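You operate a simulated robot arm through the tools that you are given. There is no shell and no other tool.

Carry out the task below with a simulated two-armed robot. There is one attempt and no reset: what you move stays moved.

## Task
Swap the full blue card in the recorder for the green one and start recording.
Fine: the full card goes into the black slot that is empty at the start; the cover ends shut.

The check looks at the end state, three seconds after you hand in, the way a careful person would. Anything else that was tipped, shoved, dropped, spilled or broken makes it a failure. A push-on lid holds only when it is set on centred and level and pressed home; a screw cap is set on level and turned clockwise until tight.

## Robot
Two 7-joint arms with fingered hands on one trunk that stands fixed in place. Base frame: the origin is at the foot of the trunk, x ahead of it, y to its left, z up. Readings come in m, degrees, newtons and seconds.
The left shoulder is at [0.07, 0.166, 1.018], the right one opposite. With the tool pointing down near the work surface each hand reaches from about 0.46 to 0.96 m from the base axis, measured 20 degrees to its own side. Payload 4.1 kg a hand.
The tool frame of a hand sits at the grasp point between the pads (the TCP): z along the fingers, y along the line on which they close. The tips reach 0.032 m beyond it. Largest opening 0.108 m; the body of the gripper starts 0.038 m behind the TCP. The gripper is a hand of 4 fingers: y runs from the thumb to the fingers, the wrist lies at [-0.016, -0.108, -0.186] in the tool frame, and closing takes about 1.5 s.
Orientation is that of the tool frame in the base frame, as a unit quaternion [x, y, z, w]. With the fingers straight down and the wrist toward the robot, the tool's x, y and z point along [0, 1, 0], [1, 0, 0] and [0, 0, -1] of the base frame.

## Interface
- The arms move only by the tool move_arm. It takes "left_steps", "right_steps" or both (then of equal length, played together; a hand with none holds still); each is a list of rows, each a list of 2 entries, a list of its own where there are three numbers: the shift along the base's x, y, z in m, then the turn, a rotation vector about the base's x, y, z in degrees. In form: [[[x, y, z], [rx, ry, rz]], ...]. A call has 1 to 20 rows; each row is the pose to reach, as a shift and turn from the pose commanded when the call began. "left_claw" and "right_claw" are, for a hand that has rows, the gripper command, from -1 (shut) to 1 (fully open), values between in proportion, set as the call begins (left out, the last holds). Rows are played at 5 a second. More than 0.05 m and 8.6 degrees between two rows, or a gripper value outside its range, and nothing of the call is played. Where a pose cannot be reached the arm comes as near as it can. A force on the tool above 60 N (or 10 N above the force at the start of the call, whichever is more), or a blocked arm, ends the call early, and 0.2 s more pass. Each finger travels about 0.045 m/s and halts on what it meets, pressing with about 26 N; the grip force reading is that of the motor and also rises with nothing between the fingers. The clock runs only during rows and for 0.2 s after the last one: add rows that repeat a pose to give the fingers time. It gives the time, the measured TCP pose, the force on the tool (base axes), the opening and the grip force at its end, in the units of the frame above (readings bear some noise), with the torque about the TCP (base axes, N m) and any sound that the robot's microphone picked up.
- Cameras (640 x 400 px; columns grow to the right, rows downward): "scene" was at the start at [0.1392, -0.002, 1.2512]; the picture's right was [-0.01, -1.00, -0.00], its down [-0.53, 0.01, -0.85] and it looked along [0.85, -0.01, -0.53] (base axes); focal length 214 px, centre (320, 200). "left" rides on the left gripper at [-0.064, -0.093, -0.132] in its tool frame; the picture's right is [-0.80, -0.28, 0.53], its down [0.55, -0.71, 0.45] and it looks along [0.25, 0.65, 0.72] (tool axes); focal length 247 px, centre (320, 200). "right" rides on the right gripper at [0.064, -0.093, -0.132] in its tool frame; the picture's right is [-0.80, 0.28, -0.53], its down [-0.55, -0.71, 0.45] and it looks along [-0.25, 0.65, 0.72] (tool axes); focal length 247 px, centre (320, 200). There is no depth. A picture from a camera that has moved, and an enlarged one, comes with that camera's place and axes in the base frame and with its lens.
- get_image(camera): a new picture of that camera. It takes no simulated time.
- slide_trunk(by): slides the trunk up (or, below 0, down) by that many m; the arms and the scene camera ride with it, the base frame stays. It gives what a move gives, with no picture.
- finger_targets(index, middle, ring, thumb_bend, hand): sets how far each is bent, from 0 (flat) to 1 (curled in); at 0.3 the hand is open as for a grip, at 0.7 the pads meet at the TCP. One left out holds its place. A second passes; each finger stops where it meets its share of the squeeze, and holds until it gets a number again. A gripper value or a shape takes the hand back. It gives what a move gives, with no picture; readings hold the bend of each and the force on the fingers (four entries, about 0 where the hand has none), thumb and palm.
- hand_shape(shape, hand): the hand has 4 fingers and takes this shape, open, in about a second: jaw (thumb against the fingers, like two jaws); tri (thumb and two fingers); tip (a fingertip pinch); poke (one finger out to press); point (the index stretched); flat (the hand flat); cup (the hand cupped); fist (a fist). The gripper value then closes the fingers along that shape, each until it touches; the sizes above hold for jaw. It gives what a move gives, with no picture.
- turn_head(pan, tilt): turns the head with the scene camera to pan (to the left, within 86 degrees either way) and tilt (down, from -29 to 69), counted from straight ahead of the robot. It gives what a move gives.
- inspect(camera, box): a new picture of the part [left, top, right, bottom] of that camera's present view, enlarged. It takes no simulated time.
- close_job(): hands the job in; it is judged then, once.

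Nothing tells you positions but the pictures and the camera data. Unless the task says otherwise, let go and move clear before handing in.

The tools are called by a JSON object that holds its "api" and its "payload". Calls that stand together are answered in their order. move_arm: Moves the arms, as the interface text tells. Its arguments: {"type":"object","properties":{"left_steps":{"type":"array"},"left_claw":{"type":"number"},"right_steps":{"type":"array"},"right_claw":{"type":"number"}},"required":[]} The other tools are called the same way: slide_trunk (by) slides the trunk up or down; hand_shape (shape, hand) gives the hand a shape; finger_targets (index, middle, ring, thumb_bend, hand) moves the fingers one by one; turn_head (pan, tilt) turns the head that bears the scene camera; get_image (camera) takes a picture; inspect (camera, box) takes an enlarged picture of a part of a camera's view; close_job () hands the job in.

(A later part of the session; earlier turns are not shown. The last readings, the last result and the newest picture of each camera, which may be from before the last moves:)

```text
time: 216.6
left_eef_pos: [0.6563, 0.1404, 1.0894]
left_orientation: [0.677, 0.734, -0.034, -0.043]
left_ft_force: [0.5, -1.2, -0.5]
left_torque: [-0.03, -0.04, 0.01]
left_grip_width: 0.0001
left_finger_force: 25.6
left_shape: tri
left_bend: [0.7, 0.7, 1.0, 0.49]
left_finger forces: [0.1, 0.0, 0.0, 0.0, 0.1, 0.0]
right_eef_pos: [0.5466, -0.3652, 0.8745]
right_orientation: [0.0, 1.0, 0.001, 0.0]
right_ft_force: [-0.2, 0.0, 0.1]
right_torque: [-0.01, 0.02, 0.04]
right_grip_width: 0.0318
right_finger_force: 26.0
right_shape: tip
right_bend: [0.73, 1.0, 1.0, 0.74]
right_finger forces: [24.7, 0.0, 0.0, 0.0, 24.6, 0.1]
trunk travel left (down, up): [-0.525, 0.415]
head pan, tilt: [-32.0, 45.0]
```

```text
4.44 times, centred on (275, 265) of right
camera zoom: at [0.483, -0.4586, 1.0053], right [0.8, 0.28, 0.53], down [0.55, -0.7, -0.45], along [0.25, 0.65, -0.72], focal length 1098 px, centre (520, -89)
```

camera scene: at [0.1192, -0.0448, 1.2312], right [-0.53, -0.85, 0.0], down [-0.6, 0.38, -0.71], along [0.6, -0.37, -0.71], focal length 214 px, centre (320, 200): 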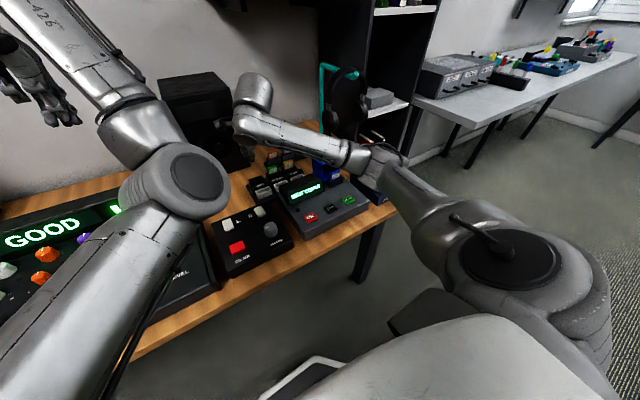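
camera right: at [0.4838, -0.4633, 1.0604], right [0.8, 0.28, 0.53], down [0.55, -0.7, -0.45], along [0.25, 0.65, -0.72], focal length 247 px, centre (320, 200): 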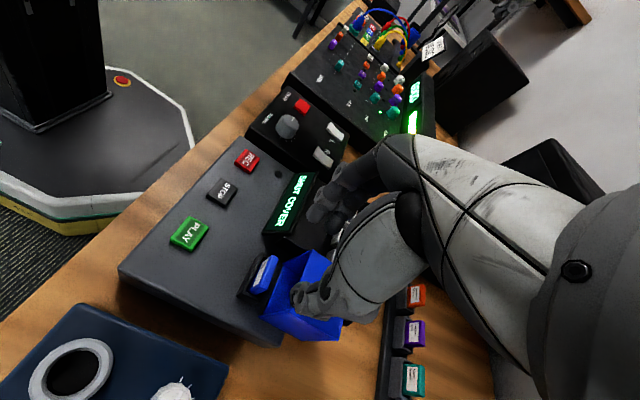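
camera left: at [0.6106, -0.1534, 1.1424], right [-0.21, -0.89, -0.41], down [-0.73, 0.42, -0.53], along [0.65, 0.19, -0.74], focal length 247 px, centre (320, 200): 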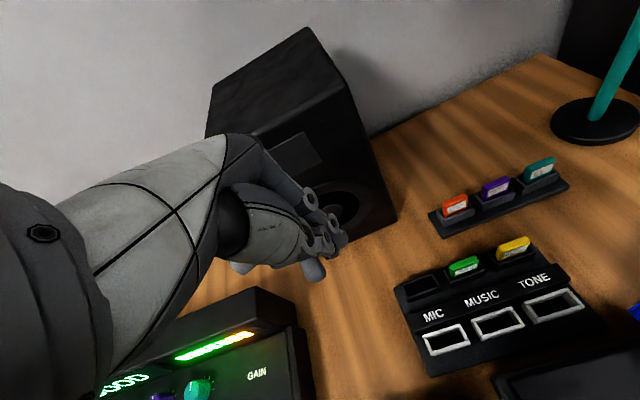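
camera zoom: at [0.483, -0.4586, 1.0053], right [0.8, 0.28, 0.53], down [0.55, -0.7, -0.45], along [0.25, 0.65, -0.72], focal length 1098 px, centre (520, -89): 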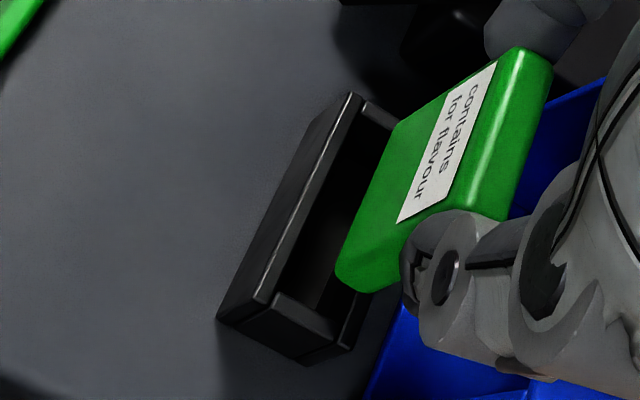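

Comparing both views, the bay is centred at about (0.544, -0.366) with its rim at z≈0.797, and the card is roughly 4.5 mm too far back. I'll shift it forward and lower again.

{"api": "move_arm", "payload": {"right_steps": [[[-0.0025, -0.0005, 0], [0, 0, 0]], [[-0.0048, -0.001, 0], [0, 0, 0]], [[-0.0048, -0.001, -0.005], [0, 0, 0]], [[-0.0048, -0.001, -0.01], [0, 0, 0]], [[-0.0048, -0.001, -0.014], [0, 0, 0]]]}}

{"api": "inspect", "payload": {"camera": "scene", "box": [325, 165, 357, 190]}}

{"api": "inspect", "payload": {"camera": "right", "box": [235, 210, 315, 300]}}

```text
time: 217.8
left_eef_pos: [0.6538, 0.1406, 1.0906]
left_orientation: [0.676, 0.735, -0.033, -0.04]
left_ft_force: [0.2, 0.3, 0.8]
left_torque: [-0.01, -0.02, 0.01]
left_grip_width: 0.0
left_finger_force: 26.2
left_shape: tri
left_bend: [0.7, 0.7, 1.0, 0.49]
left_finger forces: [0.1, 0.1, 0.0, 0.0, 0.0, 0.1]
right_eef_pos: [0.539, -0.3663, 0.8627]
right_orientation: [-0.001, 1.0, 0.0, 0.004]
right_ft_force: [1.8, -3.5, 23.2]
right_torque: [-0.15, -0.09, 0.0]
right_grip_width: 0.0326
right_finger_force: 25.9
right_shape: tip
right_bend: [0.73, 1.0, 1.0, 0.74]
right_finger forces: [25.7, 0.1, 0.0, 0.0, 29.2, 0.0]
trunk travel left (down, up): [-0.525, 0.415]
head pan, tilt: [-32.0, 45.0]
```

```text
16.00 times, centred on (341, 178) of scene
camera zoom: at [0.1163, -0.0432, 1.2319], right [-0.53, -0.85, 0.0], down [-0.6, 0.37, -0.71], along [0.6, -0.38, -0.71], focal length 3432 px, centre (-16, 560)
```

zoom: 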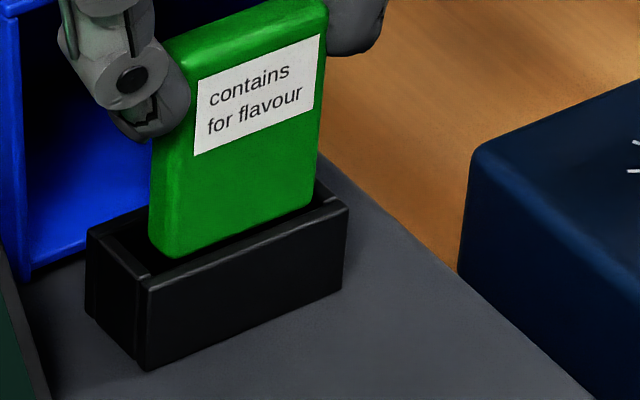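

```text
4.44 times, centred on (275, 255) of right
camera zoom: at [0.475, -0.4587, 0.9949], right [0.79, 0.28, 0.54], down [0.55, -0.7, -0.44], along [0.25, 0.65, -0.72], focal length 1098 px, centre (520, -44)
```

zoom: 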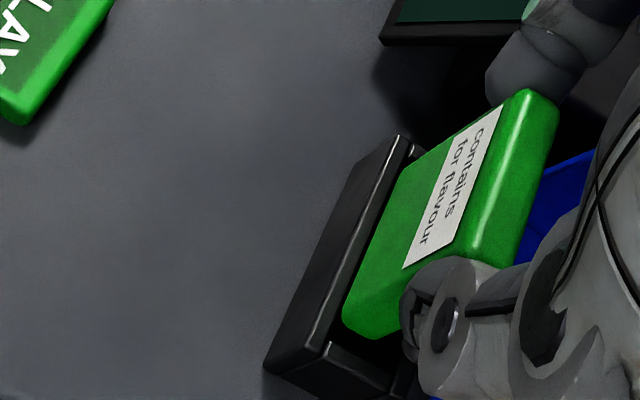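

The card is yawed about 8–10° in the fingers relative to the bay, so its corners jam. I'll raise it, rotate the hand about +7° around vertical, and re-check.

{"api": "move_arm", "payload": {"right_steps": [[[0.002, 0, 0.008], [0, 0, 0]], [[0.002, 0, 0.014], [0, 0, 0]], [[0.002, 0, 0.014], [0, 0, 4]], [[0.002, 0, 0.014], [0, 0, 7]], [[0.002, 0, 0.014], [0, 0, 7]]]}}

{"api": "inspect", "payload": {"camera": "scene", "box": [325, 165, 357, 190]}}

{"api": "inspect", "payload": {"camera": "right", "box": [235, 215, 315, 305]}}

```text
time: 219.0
left_eef_pos: [0.6567, 0.1405, 1.0897]
left_orientation: [0.677, 0.734, -0.035, -0.042]
left_ft_force: [-0.2, 0.4, -0.1]
left_torque: [-0.01, -0.01, 0.02]
left_grip_width: 0.0001
left_finger_force: 26.0
left_shape: tri
left_bend: [0.7, 0.7, 1.0, 0.49]
left_finger forces: [0.0, 0.0, 0.0, 0.1, 0.0, 0.1]
right_eef_pos: [0.5436, -0.3669, 0.8746]
right_orientation: [-0.062, 0.998, 0.002, 0.0]
right_ft_force: [0.7, 0.6, 0.3]
right_torque: [0.01, -0.02, 0.03]
right_grip_width: 0.0325
right_finger_force: 26.1
right_shape: tip
right_bend: [0.73, 1.0, 1.0, 0.74]
right_finger forces: [25.2, 0.0, 0.1, 0.0, 25.3, 0.0]
trunk travel left (down, up): [-0.525, 0.415]
head pan, tilt: [-32.0, 45.0]
```

```text
16.00 times, centred on (341, 178) of scene
camera zoom: at [0.1185, -0.0442, 1.2312], right [-0.53, -0.85, 0.0], down [-0.6, 0.38, -0.71], along [0.6, -0.37, -0.71], focal length 3432 px, centre (-16, 560)
```

zoom: 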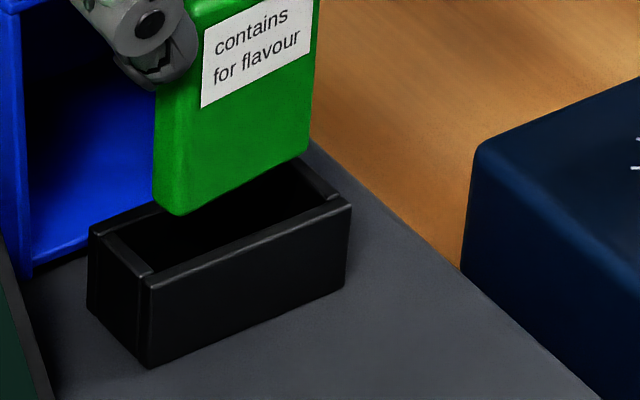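

```text
4.44 times, centred on (275, 260) of right
camera zoom: at [0.4916, -0.4673, 1.0059], right [0.76, 0.38, 0.53], down [0.63, -0.63, -0.45], along [0.17, 0.68, -0.72], focal length 1098 px, centre (520, -67)
```

zoom: 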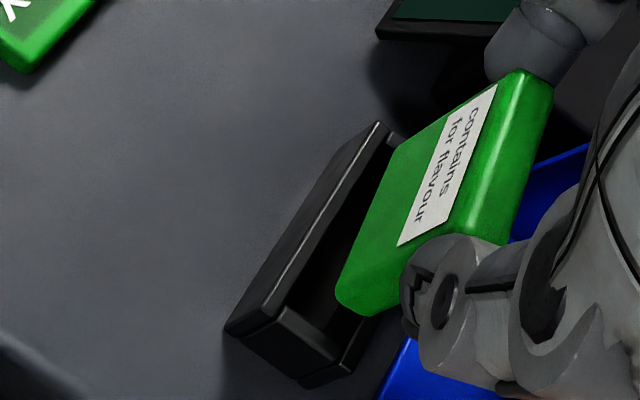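

Triangulating both views shows the card was only about 2° off the bay. The real issue was fore-aft: the first try touched the back wall, the second the front. I'll undo most of the rotation and aim for the middle, then lower.

{"api": "move_arm", "payload": {"right_steps": [[[0, 0.0005, 0], [0, 0, -3]], [[0, 0.0005, 0], [0, 0, -6]], [[0, 0.0005, 0], [0, 0, -6]]]}}

{"api": "inspect", "payload": {"camera": "scene", "box": [325, 165, 357, 190]}}

{"api": "inspect", "payload": {"camera": "right", "box": [235, 215, 315, 305]}}

```text
time: 219.8
left_eef_pos: [0.6563, 0.1401, 1.0899]
left_orientation: [0.677, 0.734, -0.035, -0.042]
left_ft_force: [-0.3, -0.2, -1.0]
left_torque: [0.04, 0.06, -0.02]
left_grip_width: 0.0
left_finger_force: 26.1
left_shape: tri
left_bend: [0.7, 0.7, 1.0, 0.49]
left_finger forces: [0.0, 0.1, 0.1, 0.0, 0.0, 0.1]
right_eef_pos: [0.5442, -0.3667, 0.8743]
right_orientation: [-0.01, 1.0, 0.001, 0.0]
right_ft_force: [0.5, 0.4, 0.0]
right_torque: [0.0, 0.01, 0.01]
right_grip_width: 0.0323
right_finger_force: 25.7
right_shape: tip
right_bend: [0.73, 1.0, 1.0, 0.74]
right_finger forces: [25.2, 0.0, 0.0, 0.0, 25.2, 0.0]
trunk travel left (down, up): [-0.525, 0.415]
head pan, tilt: [-32.0, 45.0]
```

```text
16.00 times, centred on (341, 178) of scene
camera zoom: at [0.1186, -0.0441, 1.2312], right [-0.53, -0.85, 0.0], down [-0.6, 0.38, -0.71], along [0.6, -0.37, -0.71], focal length 3432 px, centre (-16, 560)
```

zoom: 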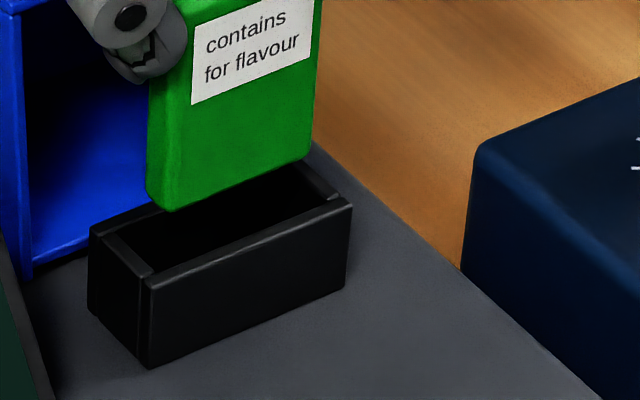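

```text
4.44 times, centred on (275, 260) of right
camera zoom: at [0.4816, -0.4607, 1.0059], right [0.79, 0.3, 0.53], down [0.56, -0.69, -0.45], along [0.24, 0.66, -0.72], focal length 1098 px, centre (520, -67)
```

zoom: 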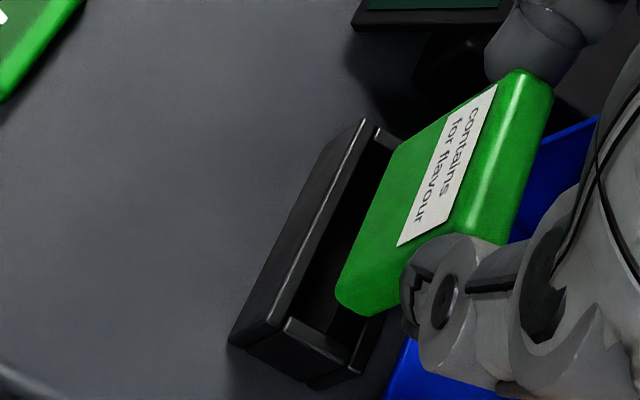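

By line slopes in both views the card is now parallel to the bay within about 1°, but still roughly 2.5 mm too far back. I'll shift it forward by that and lower in small steps.

{"api": "move_arm", "payload": {"right_steps": [[[-0.0015, 0, 0], [0, 0, 0]], [[-0.0026, 0, -0.004], [0, 0, 0]], [[-0.0026, 0, -0.008], [0, 0, 0]], [[-0.0026, 0, -0.011], [0, 0, 0]], [[-0.0026, 0, -0.014], [0, 0, 0]]]}}

{"api": "inspect", "payload": {"camera": "scene", "box": [325, 165, 357, 190]}}

{"api": "inspect", "payload": {"camera": "right", "box": [235, 215, 315, 305]}}

```text
time: 221.0
left_eef_pos: [0.6539, 0.1414, 1.0911]
left_orientation: [0.677, 0.734, -0.034, -0.041]
left_ft_force: [0.0, -0.5, 0.1]
left_torque: [0.03, -0.01, -0.03]
left_grip_width: 0.0
left_finger_force: 26.0
left_shape: tri
left_bend: [0.7, 0.7, 1.0, 0.49]
left_finger forces: [0.1, 0.0, 0.0, 0.0, 0.1, 0.0]
right_eef_pos: [0.5403, -0.3646, 0.8636]
right_orientation: [-0.01, 1.0, 0.002, 0.003]
right_ft_force: [2.1, -1.7, 22.1]
right_torque: [-0.04, -0.08, -0.04]
right_grip_width: 0.0323
right_finger_force: 25.6
right_shape: tip
right_bend: [0.73, 1.0, 1.0, 0.74]
right_finger forces: [26.3, 0.0, 0.0, 0.1, 28.1, 0.0]
trunk travel left (down, up): [-0.525, 0.415]
head pan, tilt: [-32.0, 45.0]
```

```text
16.00 times, centred on (341, 178) of scene
camera zoom: at [0.1166, -0.043, 1.2319], right [-0.53, -0.85, 0.0], down [-0.6, 0.37, -0.71], along [0.6, -0.38, -0.71], focal length 3432 px, centre (-16, 560)
```

zoom: 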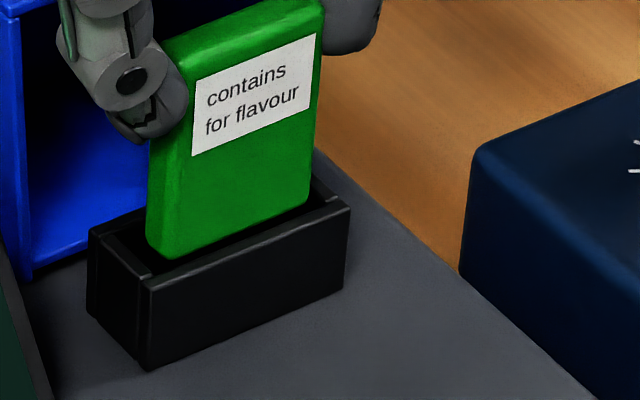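

```text
4.44 times, centred on (275, 260) of right
camera zoom: at [0.4772, -0.4592, 0.9948], right [0.79, 0.3, 0.54], down [0.56, -0.69, -0.45], along [0.24, 0.66, -0.72], focal length 1098 px, centre (520, -67)
```

zoom: 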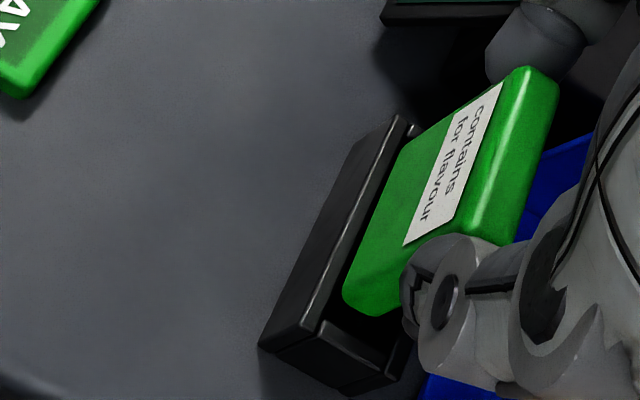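

The contact torque shows the front edge is now catching, while the first attempt caught the back edge. So the right fore-aft position is in between, about 2.5 mm back from here. I'll raise, shift, and lower again.

{"api": "move_arm", "payload": {"right_steps": [[[0, 0, 0.006], [0, 0, 0]], [[0.0013, 0, 0.01], [0, 0, 0]], [[0.0026, 0, 0.01], [0, 0, 0]], [[0.0026, 0, 0.006], [0, 0, 0]], [[0.0026, 0, 0.003], [0, 0, 0]], [[0.0026, 0, 0.0], [0, 0, 0]], [[0.0026, 0, -0.003], [0, 0, 0]]]}}

{"api": "inspect", "payload": {"camera": "scene", "box": [325, 165, 357, 190]}}

```text
time: 222.6
left_eef_pos: [0.6546, 0.1404, 1.09]
left_orientation: [0.677, 0.734, -0.035, -0.043]
left_ft_force: [-0.6, -0.9, -0.4]
left_torque: [-0.02, -0.03, 0.01]
left_grip_width: 0.0001
left_finger_force: 25.6
left_shape: tri
left_bend: [0.7, 0.7, 1.0, 0.49]
left_finger forces: [0.0, 0.0, 0.0, 0.0, 0.1, 0.0]
right_eef_pos: [0.5443, -0.3671, 0.8582]
right_orientation: [-0.01, 1.0, 0.002, 0.0]
right_ft_force: [0.3, 0.0, -0.8]
right_torque: [-0.02, 0.02, -0.04]
right_grip_width: 0.0322
right_finger_force: 25.9
right_shape: tip
right_bend: [0.73, 1.0, 1.0, 0.74]
right_finger forces: [25.2, 0.0, 0.0, 0.0, 25.2, 0.0]
trunk travel left (down, up): [-0.525, 0.415]
head pan, tilt: [-32.0, 45.0]
```

```text
16.00 times, centred on (341, 178) of scene
camera zoom: at [0.1185, -0.0441, 1.2312], right [-0.53, -0.85, 0.0], down [-0.6, 0.38, -0.71], along [0.6, -0.37, -0.71], focal length 3432 px, centre (-16, 560)
```

zoom: 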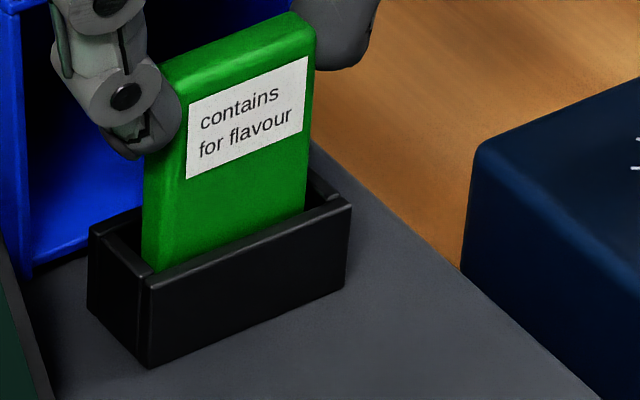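

It's going in now with no force. I'll keep lowering until it seats.

{"api": "move_arm", "payload": {"right_steps": [[[0, 0, -0.003], [0, 0, 0]], [[0, 0, -0.006], [0, 0, 0]], [[0, 0, -0.009], [0, 0, 0]], [[0, 0, -0.0115], [0, 0, 0]]]}}

{"api": "inspect", "payload": {"camera": "scene", "box": [325, 165, 357, 190]}}

```text
time: 223.6
left_eef_pos: [0.6557, 0.1414, 1.0893]
left_orientation: [0.677, 0.734, -0.034, -0.042]
left_ft_force: [-0.3, -0.3, 0.4]
left_torque: [0.03, -0.01, -0.02]
left_grip_width: 0.0
left_finger_force: 25.9
left_shape: tri
left_bend: [0.7, 0.7, 1.0, 0.49]
left_finger forces: [0.0, 0.0, 0.0, 0.1, 0.0, 0.0]
right_eef_pos: [0.5434, -0.3653, 0.846]
right_orientation: [-0.01, 1.0, 0.001, 0.001]
right_ft_force: [-0.1, 0.5, 0.0]
right_torque: [-0.03, 0.02, 0.01]
right_grip_width: 0.0322
right_finger_force: 26.1
right_shape: tip
right_bend: [0.73, 1.0, 1.0, 0.74]
right_finger forces: [25.2, 0.1, 0.1, 0.0, 25.2, 0.0]
trunk travel left (down, up): [-0.525, 0.415]
head pan, tilt: [-32.0, 45.0]
```

```text
16.00 times, centred on (341, 178) of scene
camera zoom: at [0.1185, -0.0441, 1.2312], right [-0.53, -0.85, 0.0], down [-0.6, 0.38, -0.71], along [0.6, -0.37, -0.71], focal length 3432 px, centre (-16, 560)
```

zoom: 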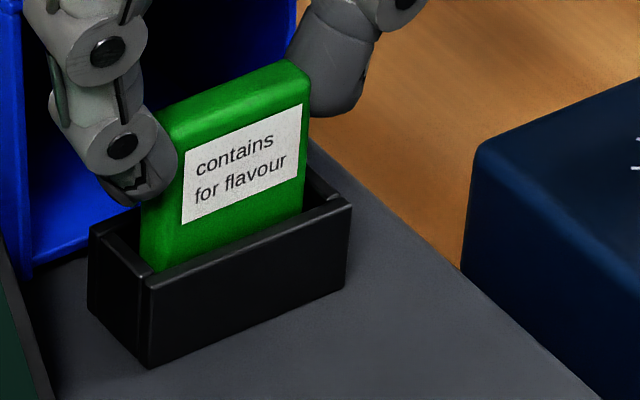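

{"api": "move_arm", "payload": {"right_steps": [[[0, 0, -0.002], [0, 0, 0]], [[0, 0, -0.004], [0, 0, 0]], [[0, 0, -0.005], [0, 0, 0]]]}}

{"api": "inspect", "payload": {"camera": "scene", "box": [325, 165, 357, 190]}}

```text
time: 224.4
left_eef_pos: [0.6556, 0.1412, 1.0908]
left_orientation: [0.677, 0.734, -0.034, -0.042]
left_ft_force: [-0.1, -0.5, 0.2]
left_torque: [-0.04, 0.01, -0.01]
left_grip_width: 0.0
left_finger_force: 25.9
left_shape: tri
left_bend: [0.7, 0.7, 1.0, 0.49]
left_finger forces: [0.0, 0.1, 0.0, 0.1, 0.1, 0.0]
right_eef_pos: [0.5429, -0.3645, 0.8425]
right_orientation: [-0.009, 1.0, 0.0, 0.001]
right_ft_force: [0.8, -1.9, 11.5]
right_torque: [-0.03, 0.0, 0.02]
right_grip_width: 0.0324
right_finger_force: 26.3
right_shape: tip
right_bend: [0.73, 1.0, 1.0, 0.74]
right_finger forces: [25.8, 0.1, 0.1, 0.0, 26.6, 0.0]
trunk travel left (down, up): [-0.525, 0.415]
head pan, tilt: [-32.0, 45.0]
```

```text
16.00 times, centred on (341, 178) of scene
camera zoom: at [0.1173, -0.0434, 1.2315], right [-0.53, -0.85, 0.0], down [-0.6, 0.37, -0.71], along [0.6, -0.38, -0.71], focal length 3432 px, centre (-16, 560)
```

zoom: 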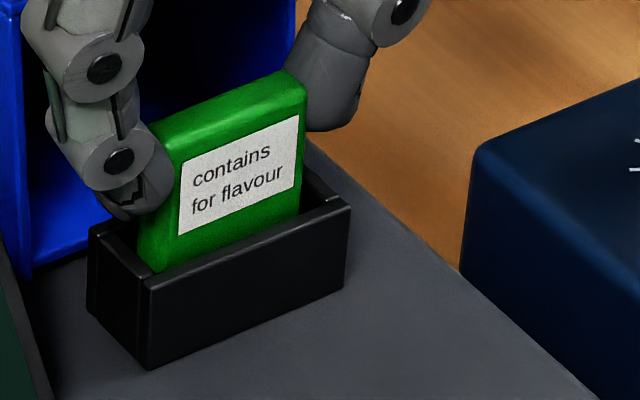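

The green card is seated. I'll open the fingers and lift away.

{"api": "move_arm", "payload": {"right_steps": [[[0, 0, 0.001], [0, 0, 0]], [[0, 0, 0.001], [0, 0, 0]], [[0, 0, 0.001], [0, 0, 0]], [[0, 0, 0.001], [0, 0, 0]], [[0, 0, 0.001], [0, 0, 0]]], "right_claw": -0.15}}

{"api": "move_arm", "payload": {"right_steps": [[[0, 0, 0.01], [0, 0, 0]], [[0, 0, 0.03], [0, 0, 0]], [[0, 0, 0.06], [0, 0, 0]], [[0, 0, 0.1], [0, 0, 0]], [[0, 0, 0.14], [0, 0, 0]]]}}

{"api": "inspect", "payload": {"camera": "scene", "box": [270, 145, 382, 215]}}

{"api": "inspect", "payload": {"camera": "right", "box": [150, 170, 350, 330]}}

```text
time: 225.6
left_eef_pos: [0.6562, 0.1399, 1.0883]
left_orientation: [0.677, 0.734, -0.035, -0.042]
left_ft_force: [0.1, 0.1, -0.5]
left_torque: [0.01, -0.01, 0.02]
left_grip_width: 0.0
left_finger_force: 25.7
left_shape: tri
left_bend: [0.7, 0.7, 1.0, 0.49]
left_finger forces: [0.1, 0.1, 0.0, 0.0, 0.1, 0.1]
right_eef_pos: [0.5448, -0.3658, 0.8413]
right_orientation: [-0.01, 1.0, 0.001, 0.001]
right_ft_force: [0.5, -0.6, -0.2]
right_torque: [-0.02, 0.0, 0.0]
right_grip_width: 0.0458
right_finger_force: 0.1
right_shape: tip
right_bend: [0.73, 0.98, 0.99, 0.73]
right_finger forces: [0.0, 0.0, 0.0, 0.1, 0.0, 0.0]
trunk travel left (down, up): [-0.525, 0.415]
head pan, tilt: [-32.0, 45.0]
```

```text
time: 226.8
left_eef_pos: [0.6554, 0.1413, 1.0902]
left_orientation: [0.677, 0.734, -0.034, -0.041]
left_ft_force: [-0.1, -0.3, 0.0]
left_torque: [-0.01, 0.01, 0.0]
left_grip_width: 0.0003
left_finger_force: 26.6
left_shape: tri
left_bend: [0.7, 0.7, 1.0, 0.49]
left_finger forces: [0.0, 0.1, 0.0, 0.1, 0.1, 0.1]
right_eef_pos: [0.5438, -0.3662, 0.9813]
right_orientation: [-0.009, 1.0, 0.001, -0.001]
right_ft_force: [0.5, -0.7, 0.1]
right_torque: [-0.01, 0.0, 0.01]
right_grip_width: 0.0456
right_finger_force: 0.1
right_shape: tip
right_bend: [0.73, 0.98, 0.99, 0.73]
right_finger forces: [0.0, 0.0, 0.1, 0.0, 0.1, 0.1]
trunk travel left (down, up): [-0.525, 0.415]
head pan, tilt: [-32.0, 45.0]
```

```text
5.71 times, centred on (326, 180) of scene
camera zoom: at [0.1181, -0.0435, 1.2312], right [-0.53, -0.85, 0.0], down [-0.6, 0.37, -0.71], along [0.6, -0.38, -0.71], focal length 1226 px, centre (286, 314)
```

zoom: 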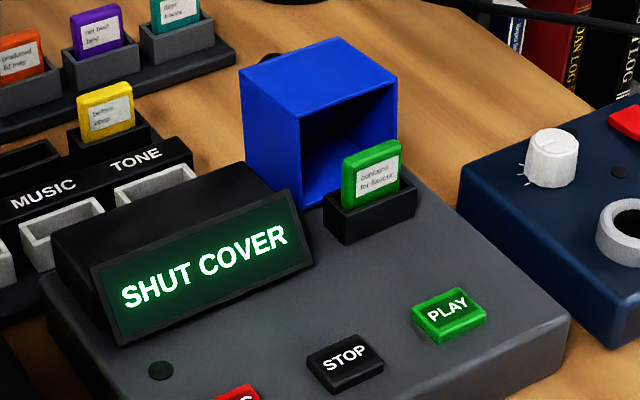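

```text
2.50 times, centred on (250, 250) of right
camera zoom: at [0.482, -0.4601, 1.1124], right [0.79, 0.3, 0.53], down [0.56, -0.69, -0.45], along [0.24, 0.66, -0.72], focal length 617 px, centre (495, 75)
```

zoom: 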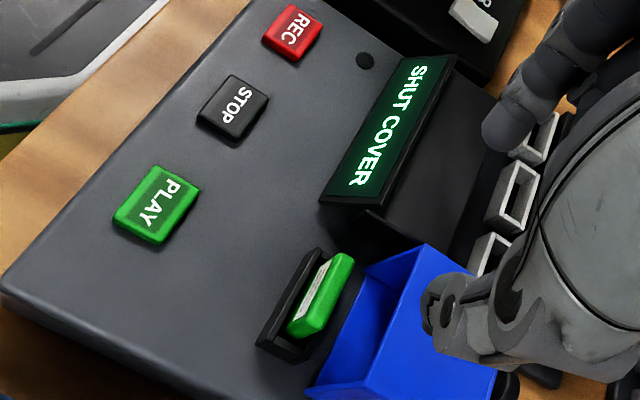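

The display shows "SHUT COVER", so the green card is recognised. Next I'll close the hood: fingers closed, over and behind it, then push the knob forward along its arc until it shuts.

{"api": "move_arm", "payload": {"right_steps": [[[0.03, 0, 0], [0, 0, -1]], [[0.06, 0, 0], [0, 0, -1]], [[0.09, 0, 0], [0, 0, -1]], [[0.12, 0, 0], [0, 0, -1]], [[0.14, 0.001, 0], [0, 0, -1]], [[0.14, 0.001, -0.04], [0, 0, -1]], [[0.14, 0.001, -0.08], [0, 0, -1]], [[0.14, 0.001, -0.1], [0, 0, -1]]], "right_claw": -1}}

{"api": "inspect", "payload": {"camera": "scene", "box": [300, 125, 380, 185]}}

{"api": "inspect", "payload": {"camera": "right", "box": [180, 170, 380, 330]}}

```text
time: 228.6
left_eef_pos: [0.6544, 0.1429, 1.0909]
left_orientation: [0.676, 0.735, -0.035, -0.041]
left_ft_force: [0.3, 0.0, 0.4]
left_torque: [-0.01, 0.02, -0.02]
left_grip_width: 0.0
left_finger_force: 26.0
left_shape: tri
left_bend: [0.7, 0.7, 1.0, 0.49]
left_finger forces: [0.0, 0.0, 0.1, 0.1, 0.0, 0.0]
right_eef_pos: [0.6806, -0.3641, 0.8832]
right_orientation: [-0.002, 1.0, 0.0, 0.002]
right_ft_force: [0.1, 0.4, 0.4]
right_torque: [-0.01, 0.01, 0.0]
right_grip_width: 0.0001
right_finger_force: 25.7
right_shape: tip
right_bend: [0.3, 1.0, 1.0, 0.49]
right_finger forces: [0.0, 0.0, 0.1, 0.1, 0.1, 0.0]
trunk travel left (down, up): [-0.525, 0.415]
head pan, tilt: [-32.0, 45.0]
```

```text
6.67 times, centred on (340, 155) of scene
camera zoom: at [0.1166, -0.0426, 1.2315], right [-0.53, -0.85, 0.0], down [-0.6, 0.37, -0.71], along [0.6, -0.38, -0.71], focal length 1430 px, centre (187, 500)
```

zoom: 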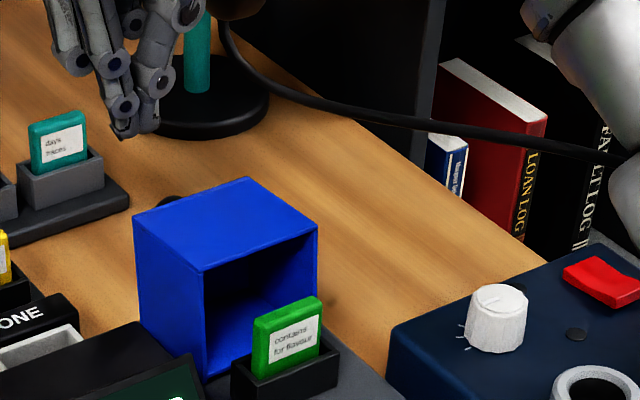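

```text
2.50 times, centred on (280, 250) of right
camera zoom: at [0.6169, -0.4563, 1.0148], right [0.79, 0.29, 0.54], down [0.55, -0.7, -0.45], along [0.25, 0.65, -0.72], focal length 617 px, centre (420, 75)
```

zoom: 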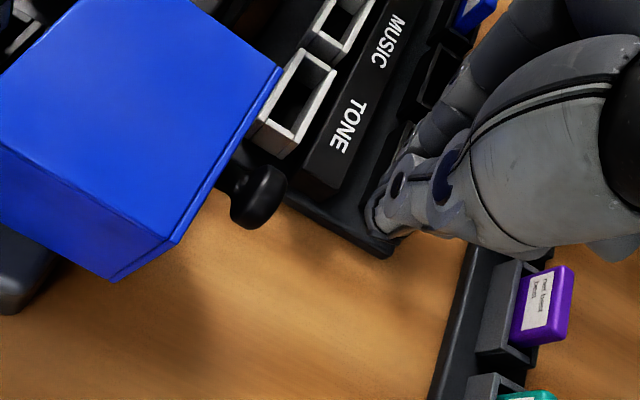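

The fingers are behind the hood, in line with the knob. I'll lower them and push the knob forward, rising slightly along its arc.

{"api": "move_arm", "payload": {"right_steps": [[[0, -0.001, -0.02], [0, 0, 0]], [[0, -0.001, -0.037], [0, 0, 0]], [[-0.01, -0.001, -0.037], [0, 0, 0]], [[-0.02, -0.001, -0.037], [0, 0, 0]], [[-0.03, -0.001, -0.034], [0, 0, 0]], [[-0.04, -0.001, -0.03], [0, 0, 0]], [[-0.05, -0.001, -0.025], [0, 0, 0]], [[-0.06, -0.001, -0.02], [0, 0, 0]]]}}

{"api": "inspect", "payload": {"camera": "scene", "box": [300, 125, 380, 195]}}

{"api": "inspect", "payload": {"camera": "right", "box": [180, 170, 380, 330]}}

```text
time: 230.0
left_eef_pos: [0.6616, 0.1521, 1.0836]
left_orientation: [0.674, 0.736, -0.04, -0.04]
left_ft_force: [1.4, 0.8, -0.9]
left_torque: [-0.13, 0.04, 0.0]
left_grip_width: 0.0
left_finger_force: 26.0
left_shape: tri
left_bend: [0.7, 0.7, 1.0, 0.49]
left_finger forces: [0.0, 0.1, 0.0, 0.0, 0.1, 0.1]
right_eef_pos: [0.6507, -0.3569, 0.8563]
right_orientation: [0.002, 1.0, 0.005, 0.01]
right_ft_force: [35.2, 13.6, 23.4]
right_torque: [0.26, -0.8, 0.0]
right_grip_width: 0.0003
right_finger_force: 25.8
right_shape: tip
right_bend: [0.3, 1.0, 1.0, 0.51]
right_finger forces: [0.1, 0.0, 0.0, 0.1, 0.0, 0.0]
trunk travel left (down, up): [-0.525, 0.415]
head pan, tilt: [-32.0, 45.0]
stopped in row 7 (right hand): the force on the tool passed its limit at 70 N (the readings are from after the stop); the commanded pose is now the measured one
```

```text
5.71 times, centred on (340, 160) of scene
camera zoom: at [0.1269, -0.0337, 1.2304], right [-0.53, -0.85, 0.01], down [-0.61, 0.37, -0.71], along [0.6, -0.38, -0.71], focal length 1226 px, centre (206, 429)
```

zoom: 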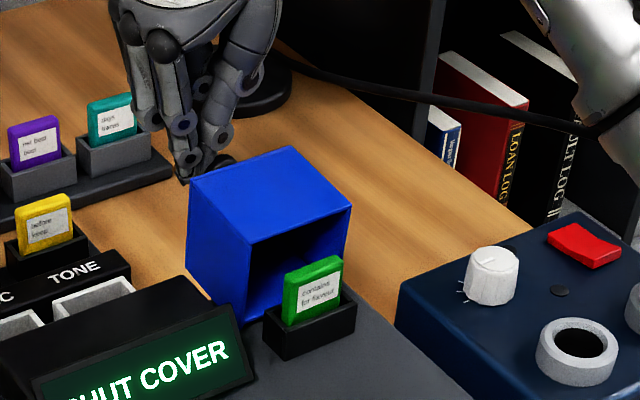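

```text
2.50 times, centred on (280, 250) of right
camera zoom: at [0.5843, -0.4509, 0.9865], right [0.79, 0.28, 0.55], down [0.56, -0.7, -0.44], along [0.27, 0.65, -0.71], focal length 617 px, centre (420, 75)
```

zoom: 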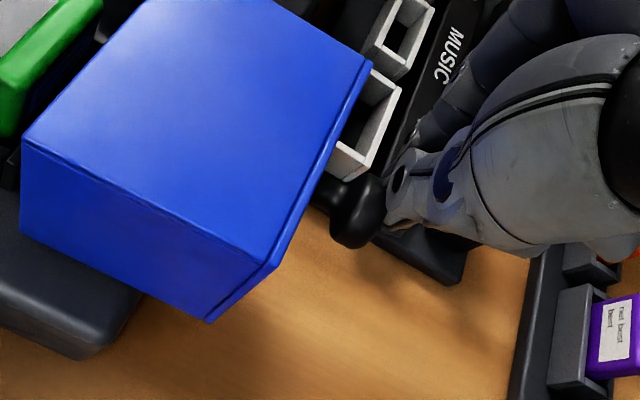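

The pushing force got high, mostly because the closing direction at this angle is upward and the hinge is stiff. I'll back off, then pinch the knob and carry it along the true arc about the hinge.

{"api": "move_arm", "payload": {"right_steps": [[[0.01, 0, 0.01], [0, 0, 0]], [[0.02, -0.002, 0.03], [0, 0, 0]], [[0.02, -0.004, 0.055], [0, 0, 0]], [[0.01, -0.006, 0.055], [0, 0, 0]], [[-0.004, -0.006, 0.055], [0, 0, 0]], [[-0.006, -0.006, 0.055], [0, 0, 0]], [[-0.006, -0.006, 0.055], [0, 0, 0]]], "right_claw": -0.1}}

{"api": "inspect", "payload": {"camera": "scene", "box": [300, 125, 380, 195]}}

{"api": "inspect", "payload": {"camera": "right", "box": [180, 170, 380, 330]}}

```text
time: 231.6
left_eef_pos: [0.6559, 0.1407, 1.0898]
left_orientation: [0.677, 0.734, -0.034, -0.041]
left_ft_force: [-0.7, -0.3, -0.1]
left_torque: [-0.03, 0.01, 0.03]
left_grip_width: 0.0001
left_finger_force: 25.7
left_shape: tri
left_bend: [0.7, 0.7, 1.0, 0.49]
left_finger forces: [0.0, 0.1, 0.0, 0.0, 0.0, 0.0]
right_eef_pos: [0.638, -0.3717, 0.907]
right_orientation: [0.001, 1.0, 0.005, 0.006]
right_ft_force: [-0.6, 0.6, 0.1]
right_torque: [0.0, 0.03, 0.01]
right_grip_width: 0.0485
right_finger_force: 0.1
right_shape: tip
right_bend: [0.36, 0.98, 0.99, 0.72]
right_finger forces: [0.0, 0.0, 0.0, 0.0, 0.0, 0.0]
trunk travel left (down, up): [-0.525, 0.415]
head pan, tilt: [-32.0, 45.0]
```

```text
5.71 times, centred on (340, 160) of scene
camera zoom: at [0.1185, -0.0443, 1.2312], right [-0.53, -0.85, 0.0], down [-0.6, 0.38, -0.71], along [0.6, -0.37, -0.71], focal length 1226 px, centre (206, 429)
```

zoom: 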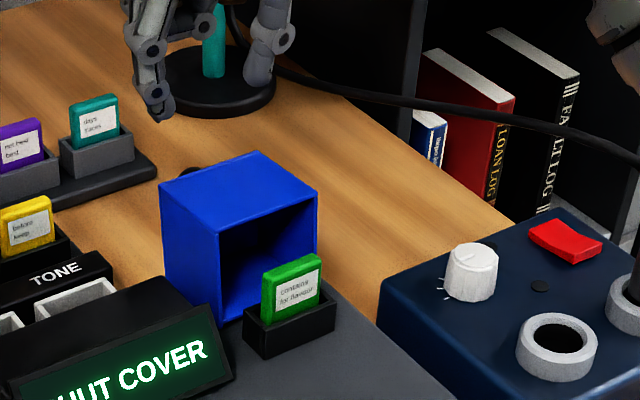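

```text
2.50 times, centred on (280, 250) of right
camera zoom: at [0.5723, -0.4659, 1.0373], right [0.79, 0.28, 0.54], down [0.55, -0.7, -0.45], along [0.26, 0.66, -0.71], focal length 617 px, centre (420, 75)
```

zoom: 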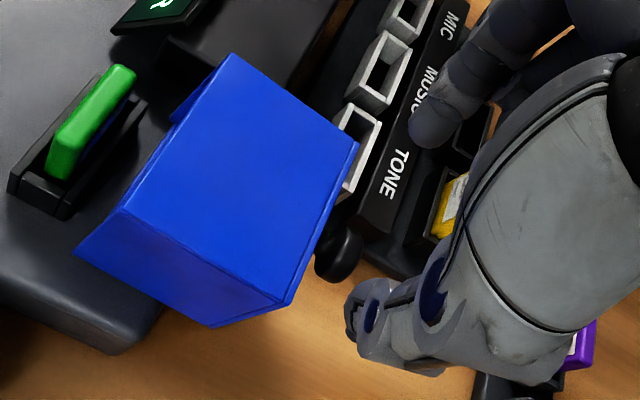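

The hood hasn't moved. The knob is at about (0.646, -0.366, 0.82). I'll line up the open pinch around it, descend and close.

{"api": "move_arm", "payload": {"right_steps": [[[0.004, 0.003, 0], [-0.3, 0.4, 0]], [[0.0075, 0.0057, -0.015], [-0.6, 0.7, 0]], [[0.0075, 0.0057, -0.035], [-0.6, 0.7, 0]], [[0.0075, 0.0057, -0.052], [-0.6, 0.7, 0]], [[0.0075, 0.0057, -0.062], [-0.6, 0.7, 0]], [[0.0075, 0.0057, -0.062], [-0.6, 0.7, 0]]]}}

{"api": "inspect", "payload": {"camera": "scene", "box": [300, 135, 380, 195]}}

{"api": "inspect", "payload": {"camera": "right", "box": [220, 180, 380, 310]}}

```text
time: 233.0
left_eef_pos: [0.6523, 0.1449, 1.0923]
left_orientation: [0.676, 0.735, -0.035, -0.039]
left_ft_force: [0.0, 0.3, -0.3]
left_torque: [-0.02, 0.0, 0.02]
left_grip_width: 0.0003
left_finger_force: 25.9
left_shape: tri
left_bend: [0.7, 0.7, 1.0, 0.49]
left_finger forces: [0.0, 0.1, 0.0, 0.1, 0.1, 0.1]
right_eef_pos: [0.6417, -0.3624, 0.8517]
right_orientation: [0.0, 1.0, -0.003, 0.004]
right_ft_force: [-0.1, 0.4, -0.5]
right_torque: [0.02, 0.02, 0.01]
right_grip_width: 0.0485
right_finger_force: 0.1
right_shape: tip
right_bend: [0.36, 0.98, 0.99, 0.72]
right_finger forces: [0.0, 0.0, 0.1, 0.0, 0.1, 0.1]
trunk travel left (down, up): [-0.525, 0.415]
head pan, tilt: [-32.0, 45.0]
```

```text
6.67 times, centred on (340, 165) of scene
camera zoom: at [0.1138, -0.0396, 1.2321], right [-0.53, -0.85, 0.0], down [-0.6, 0.37, -0.71], along [0.6, -0.38, -0.7], focal length 1430 px, centre (187, 433)
```

zoom: 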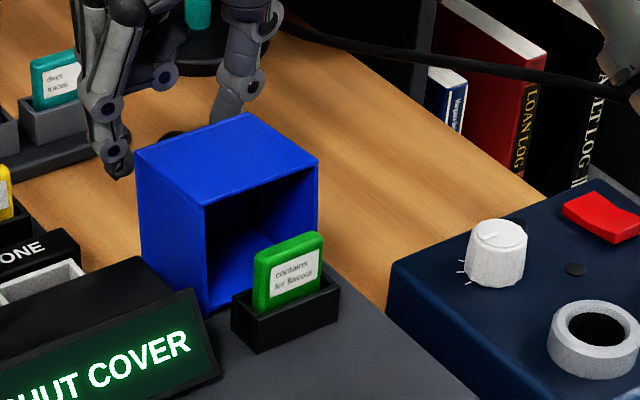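

```text
3.08 times, centred on (300, 245) of right
camera zoom: at [0.578, -0.4543, 0.9832], right [0.79, 0.28, 0.54], down [0.55, -0.71, -0.44], along [0.25, 0.65, -0.72], focal length 760 px, centre (382, 62)
```

zoom: 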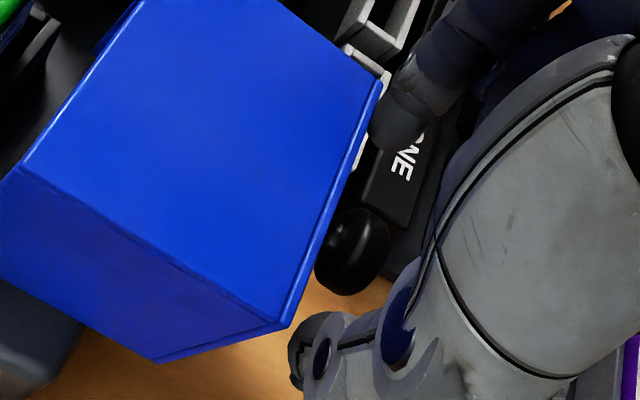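

The hand feels no force, but the camera shows the body has shifted a few millimetres, so the arm itself may be touching something. I'll check the whole arm.

{"api": "get_image", "payload": {"camera": "scene"}}

{"api": "get_image", "payload": {"camera": "right"}}

{"api": "inspect", "payload": {"camera": "scene", "box": [320, 100, 480, 220]}}

```text
taken
camera scene: at [0.1138, -0.0396, 1.2321], right [-0.53, -0.85, 0.0], down [-0.6, 0.37, -0.71], along [0.6, -0.38, -0.7], focal length 214 px, centre (320, 200)
```

scene: 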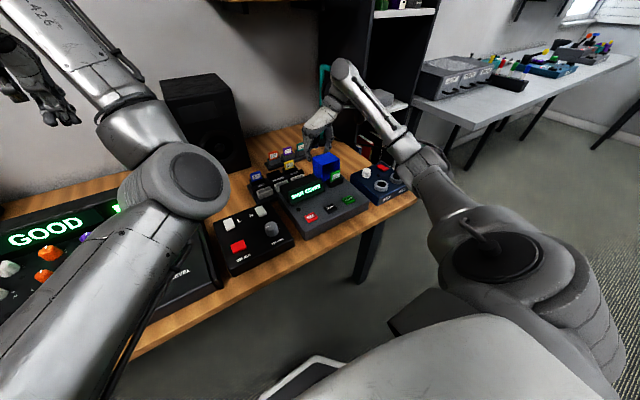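

```text
taken
camera right: at [0.578, -0.4543, 0.9832], right [0.79, 0.28, 0.54], down [0.55, -0.71, -0.44], along [0.25, 0.65, -0.72], focal length 247 px, centre (320, 200)
```

right: 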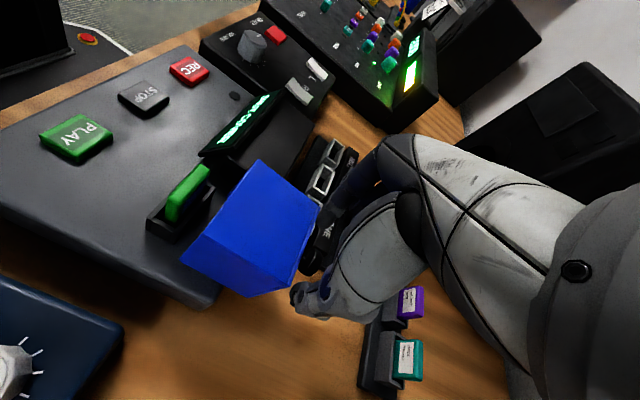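

```text
3.33 times, centred on (400, 160) of scene
camera zoom: at [0.1138, -0.0396, 1.2321], right [-0.53, -0.85, 0.0], down [-0.6, 0.37, -0.71], along [0.6, -0.38, -0.7], focal length 715 px, centre (53, 333)
```

zoom: 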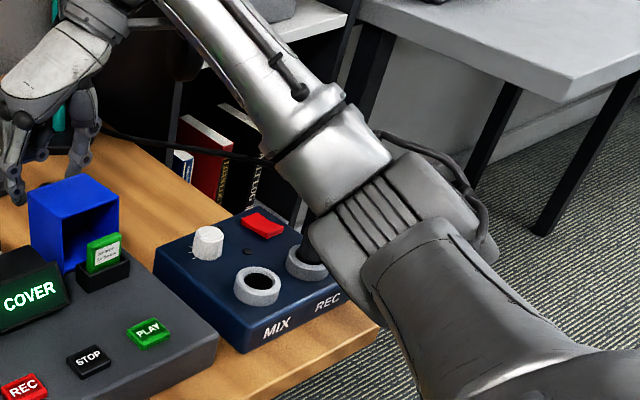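

The right forearm is pressing near the headphone cable and plug by the blue mixer box. I'll retreat upward and away from there at once.

{"api": "move_arm", "payload": {"right_steps": [[[0, 0, 0.03], [0, 0, 0]], [[-0.01, 0.01, 0.06], [0, 0, 0]], [[-0.03, 0.02, 0.09], [0, 0, 0]], [[-0.06, 0.03, 0.11], [0, 0, 0]], [[-0.09, 0.04, 0.12], [0, 0, 0]]]}}

{"api": "get_image", "payload": {"camera": "scene"}}

{"api": "inspect", "payload": {"camera": "scene", "box": [320, 60, 440, 220]}}

```text
time: 234.2
left_eef_pos: [0.6563, 0.1396, 1.0908]
left_orientation: [0.676, 0.735, -0.035, -0.04]
left_ft_force: [0.8, -0.6, 0.0]
left_torque: [0.04, -0.01, 0.02]
left_grip_width: 0.0
left_finger_force: 26.1
left_shape: tri
left_bend: [0.7, 0.7, 1.0, 0.49]
left_finger forces: [0.0, 0.0, 0.0, 0.0, 0.0, 0.0]
right_eef_pos: [0.5561, -0.325, 0.9665]
right_orientation: [0.001, 1.0, 0.0, 0.0]
right_ft_force: [1.0, -0.1, -0.5]
right_torque: [0.03, -0.04, -0.01]
right_grip_width: 0.0487
right_finger_force: 0.1
right_shape: tip
right_bend: [0.36, 0.98, 0.99, 0.72]
right_finger forces: [0.0, 0.1, 0.0, 0.0, 0.0, 0.1]
trunk travel left (down, up): [-0.525, 0.415]
head pan, tilt: [-32.0, 45.0]
```

```text
taken
camera scene: at [0.1177, -0.0441, 1.2313], right [-0.53, -0.85, 0.0], down [-0.6, 0.38, -0.71], along [0.6, -0.37, -0.71], focal length 214 px, centre (320, 200)
```

scene: 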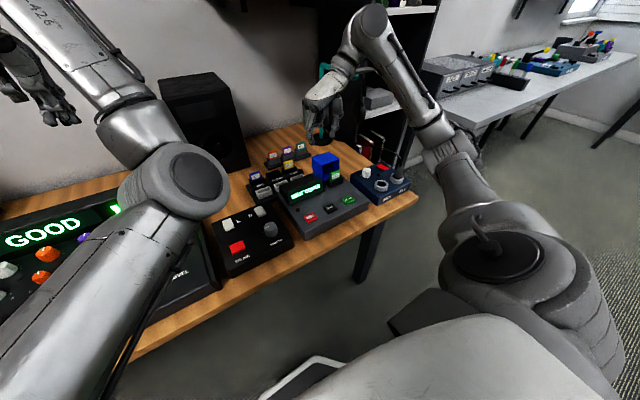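

```text
2.50 times, centred on (380, 140) of scene
camera zoom: at [0.1177, -0.0441, 1.2313], right [-0.53, -0.85, 0.0], down [-0.6, 0.38, -0.71], along [0.6, -0.37, -0.71], focal length 536 px, centre (170, 350)
```

zoom: 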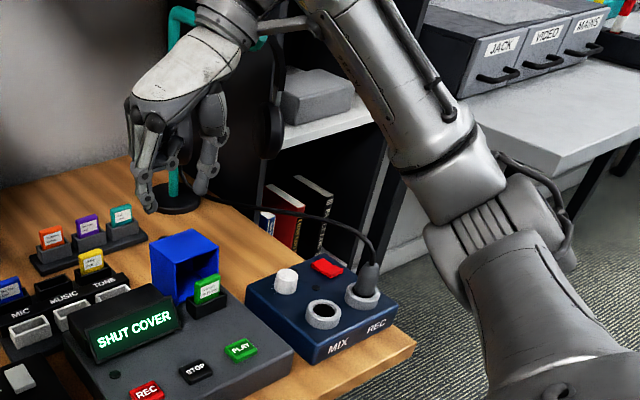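

The mixer, plug and cable look undisturbed. To keep the forearm away from them I'll lean the yawed hand 20° so the wrist moves left and up, then return above the knob while watching for any body shift.

{"api": "move_arm", "payload": {"right_steps": [[[0, 0, 0], [-7, 0, 0]], [[0, 0, 0], [-14, 0, 0]], [[0, 0, 0], [-20, 0, 0]], [[0.03, -0.01, 0], [-20, 0, 0]], [[0.06, -0.022, 0], [-20, 0, 0]], [[0.089, -0.033, 0], [-20, 0, 0]], [[0.089, -0.033, -0.03], [-20, 0, 0]], [[0.089, -0.033, -0.03], [-20, 0, 0]]]}}

{"api": "get_image", "payload": {"camera": "scene"}}

{"api": "inspect", "payload": {"camera": "right", "box": [180, 170, 380, 330]}}

```text
time: 236.0
left_eef_pos: [0.6563, 0.1417, 1.0894]
left_orientation: [0.676, 0.735, -0.035, -0.041]
left_ft_force: [-0.2, 0.0, 0.3]
left_torque: [-0.01, 0.0, -0.03]
left_grip_width: 0.0001
left_finger_force: 25.6
left_shape: tri
left_bend: [0.7, 0.7, 1.0, 0.49]
left_finger forces: [0.0, 0.0, 0.0, 0.1, 0.0, 0.0]
right_eef_pos: [0.644, -0.3591, 0.9355]
right_orientation: [0.001, 0.985, -0.174, 0.0]
right_ft_force: [-0.6, 0.8, 0.0]
right_torque: [0.0, -0.01, 0.03]
right_grip_width: 0.0487
right_finger_force: 0.1
right_shape: tip
right_bend: [0.36, 0.98, 0.99, 0.72]
right_finger forces: [0.0, 0.0, 0.0, 0.1, 0.0, 0.0]
trunk travel left (down, up): [-0.525, 0.415]
head pan, tilt: [-32.0, 45.0]
```

```text
taken
camera scene: at [0.1182, -0.0435, 1.2313], right [-0.53, -0.85, 0.0], down [-0.6, 0.37, -0.71], along [0.6, -0.38, -0.71], focal length 214 px, centre (320, 200)
```

scene: 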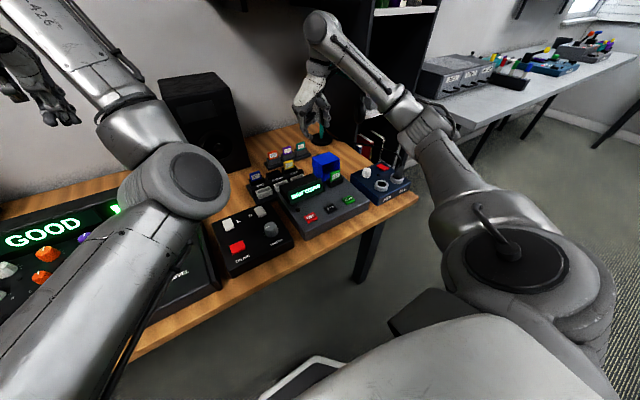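

```text
2.50 times, centred on (280, 250) of right
camera zoom: at [0.5811, -0.4014, 1.0918], right [0.8, 0.45, 0.4], down [0.55, -0.82, -0.18], along [0.25, 0.36, -0.9], focal length 617 px, centre (420, 75)
```

zoom: 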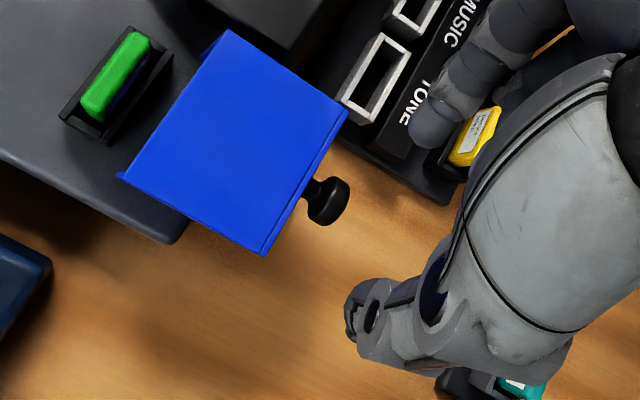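

No body shift this time, and the knob is clearly visible at (0.647, -0.367, 0.82). I'll descend around it and check.

{"api": "move_arm", "payload": {"right_steps": [[[0.003, 0.0, -0.02], [0, 0, 0]], [[0.003, 0.0, -0.045], [0, 0, 0]], [[0.003, 0.0, -0.07], [0, 0, 0]], [[0.003, 0.0, -0.085], [0, 0, 0]], [[0.003, 0.0, -0.092], [0, 0, 0]], [[0.003, 0.0, -0.092], [0, 0, 0]]]}}

{"api": "inspect", "payload": {"camera": "scene", "box": [300, 125, 380, 195]}}

{"api": "inspect", "payload": {"camera": "right", "box": [220, 180, 380, 310]}}

```text
time: 237.4
left_eef_pos: [0.6558, 0.1402, 1.0899]
left_orientation: [0.676, 0.735, -0.035, -0.041]
left_ft_force: [0.0, 0.9, 1.4]
left_torque: [-0.02, -0.02, -0.03]
left_grip_width: 0.0
left_finger_force: 26.3
left_shape: tri
left_bend: [0.7, 0.7, 1.0, 0.49]
left_finger forces: [0.0, 0.1, 0.0, 0.0, 0.0, 0.0]
right_eef_pos: [0.649, -0.3592, 0.8434]
right_orientation: [0.0, 0.985, -0.173, 0.0]
right_ft_force: [0.3, -0.5, 0.2]
right_torque: [0.03, 0.02, 0.0]
right_grip_width: 0.0485
right_finger_force: 0.1
right_shape: tip
right_bend: [0.36, 0.98, 0.99, 0.72]
right_finger forces: [0.0, 0.0, 0.0, 0.0, 0.0, 0.0]
trunk travel left (down, up): [-0.525, 0.415]
head pan, tilt: [-32.0, 45.0]
```

```text
5.71 times, centred on (340, 160) of scene
camera zoom: at [0.1185, -0.044, 1.2312], right [-0.53, -0.85, 0.0], down [-0.6, 0.38, -0.71], along [0.6, -0.37, -0.71], focal length 1226 px, centre (206, 429)
```

zoom: 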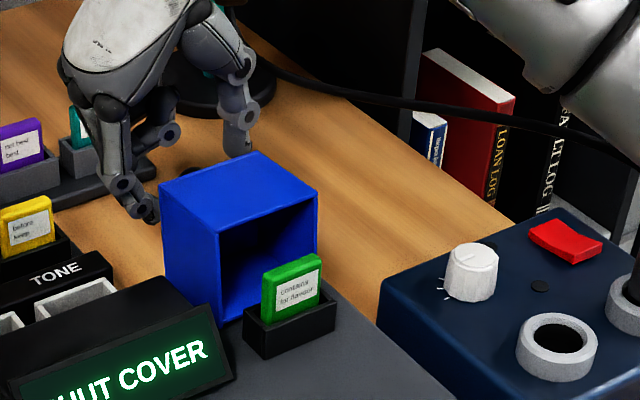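

```text
3.08 times, centred on (300, 245) of right
camera zoom: at [0.5844, -0.4012, 0.9992], right [0.8, 0.45, 0.4], down [0.55, -0.82, -0.18], along [0.25, 0.36, -0.9], focal length 760 px, centre (382, 62)
```

zoom: 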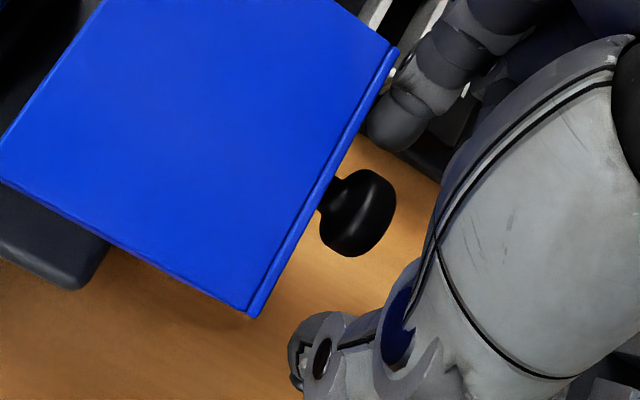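

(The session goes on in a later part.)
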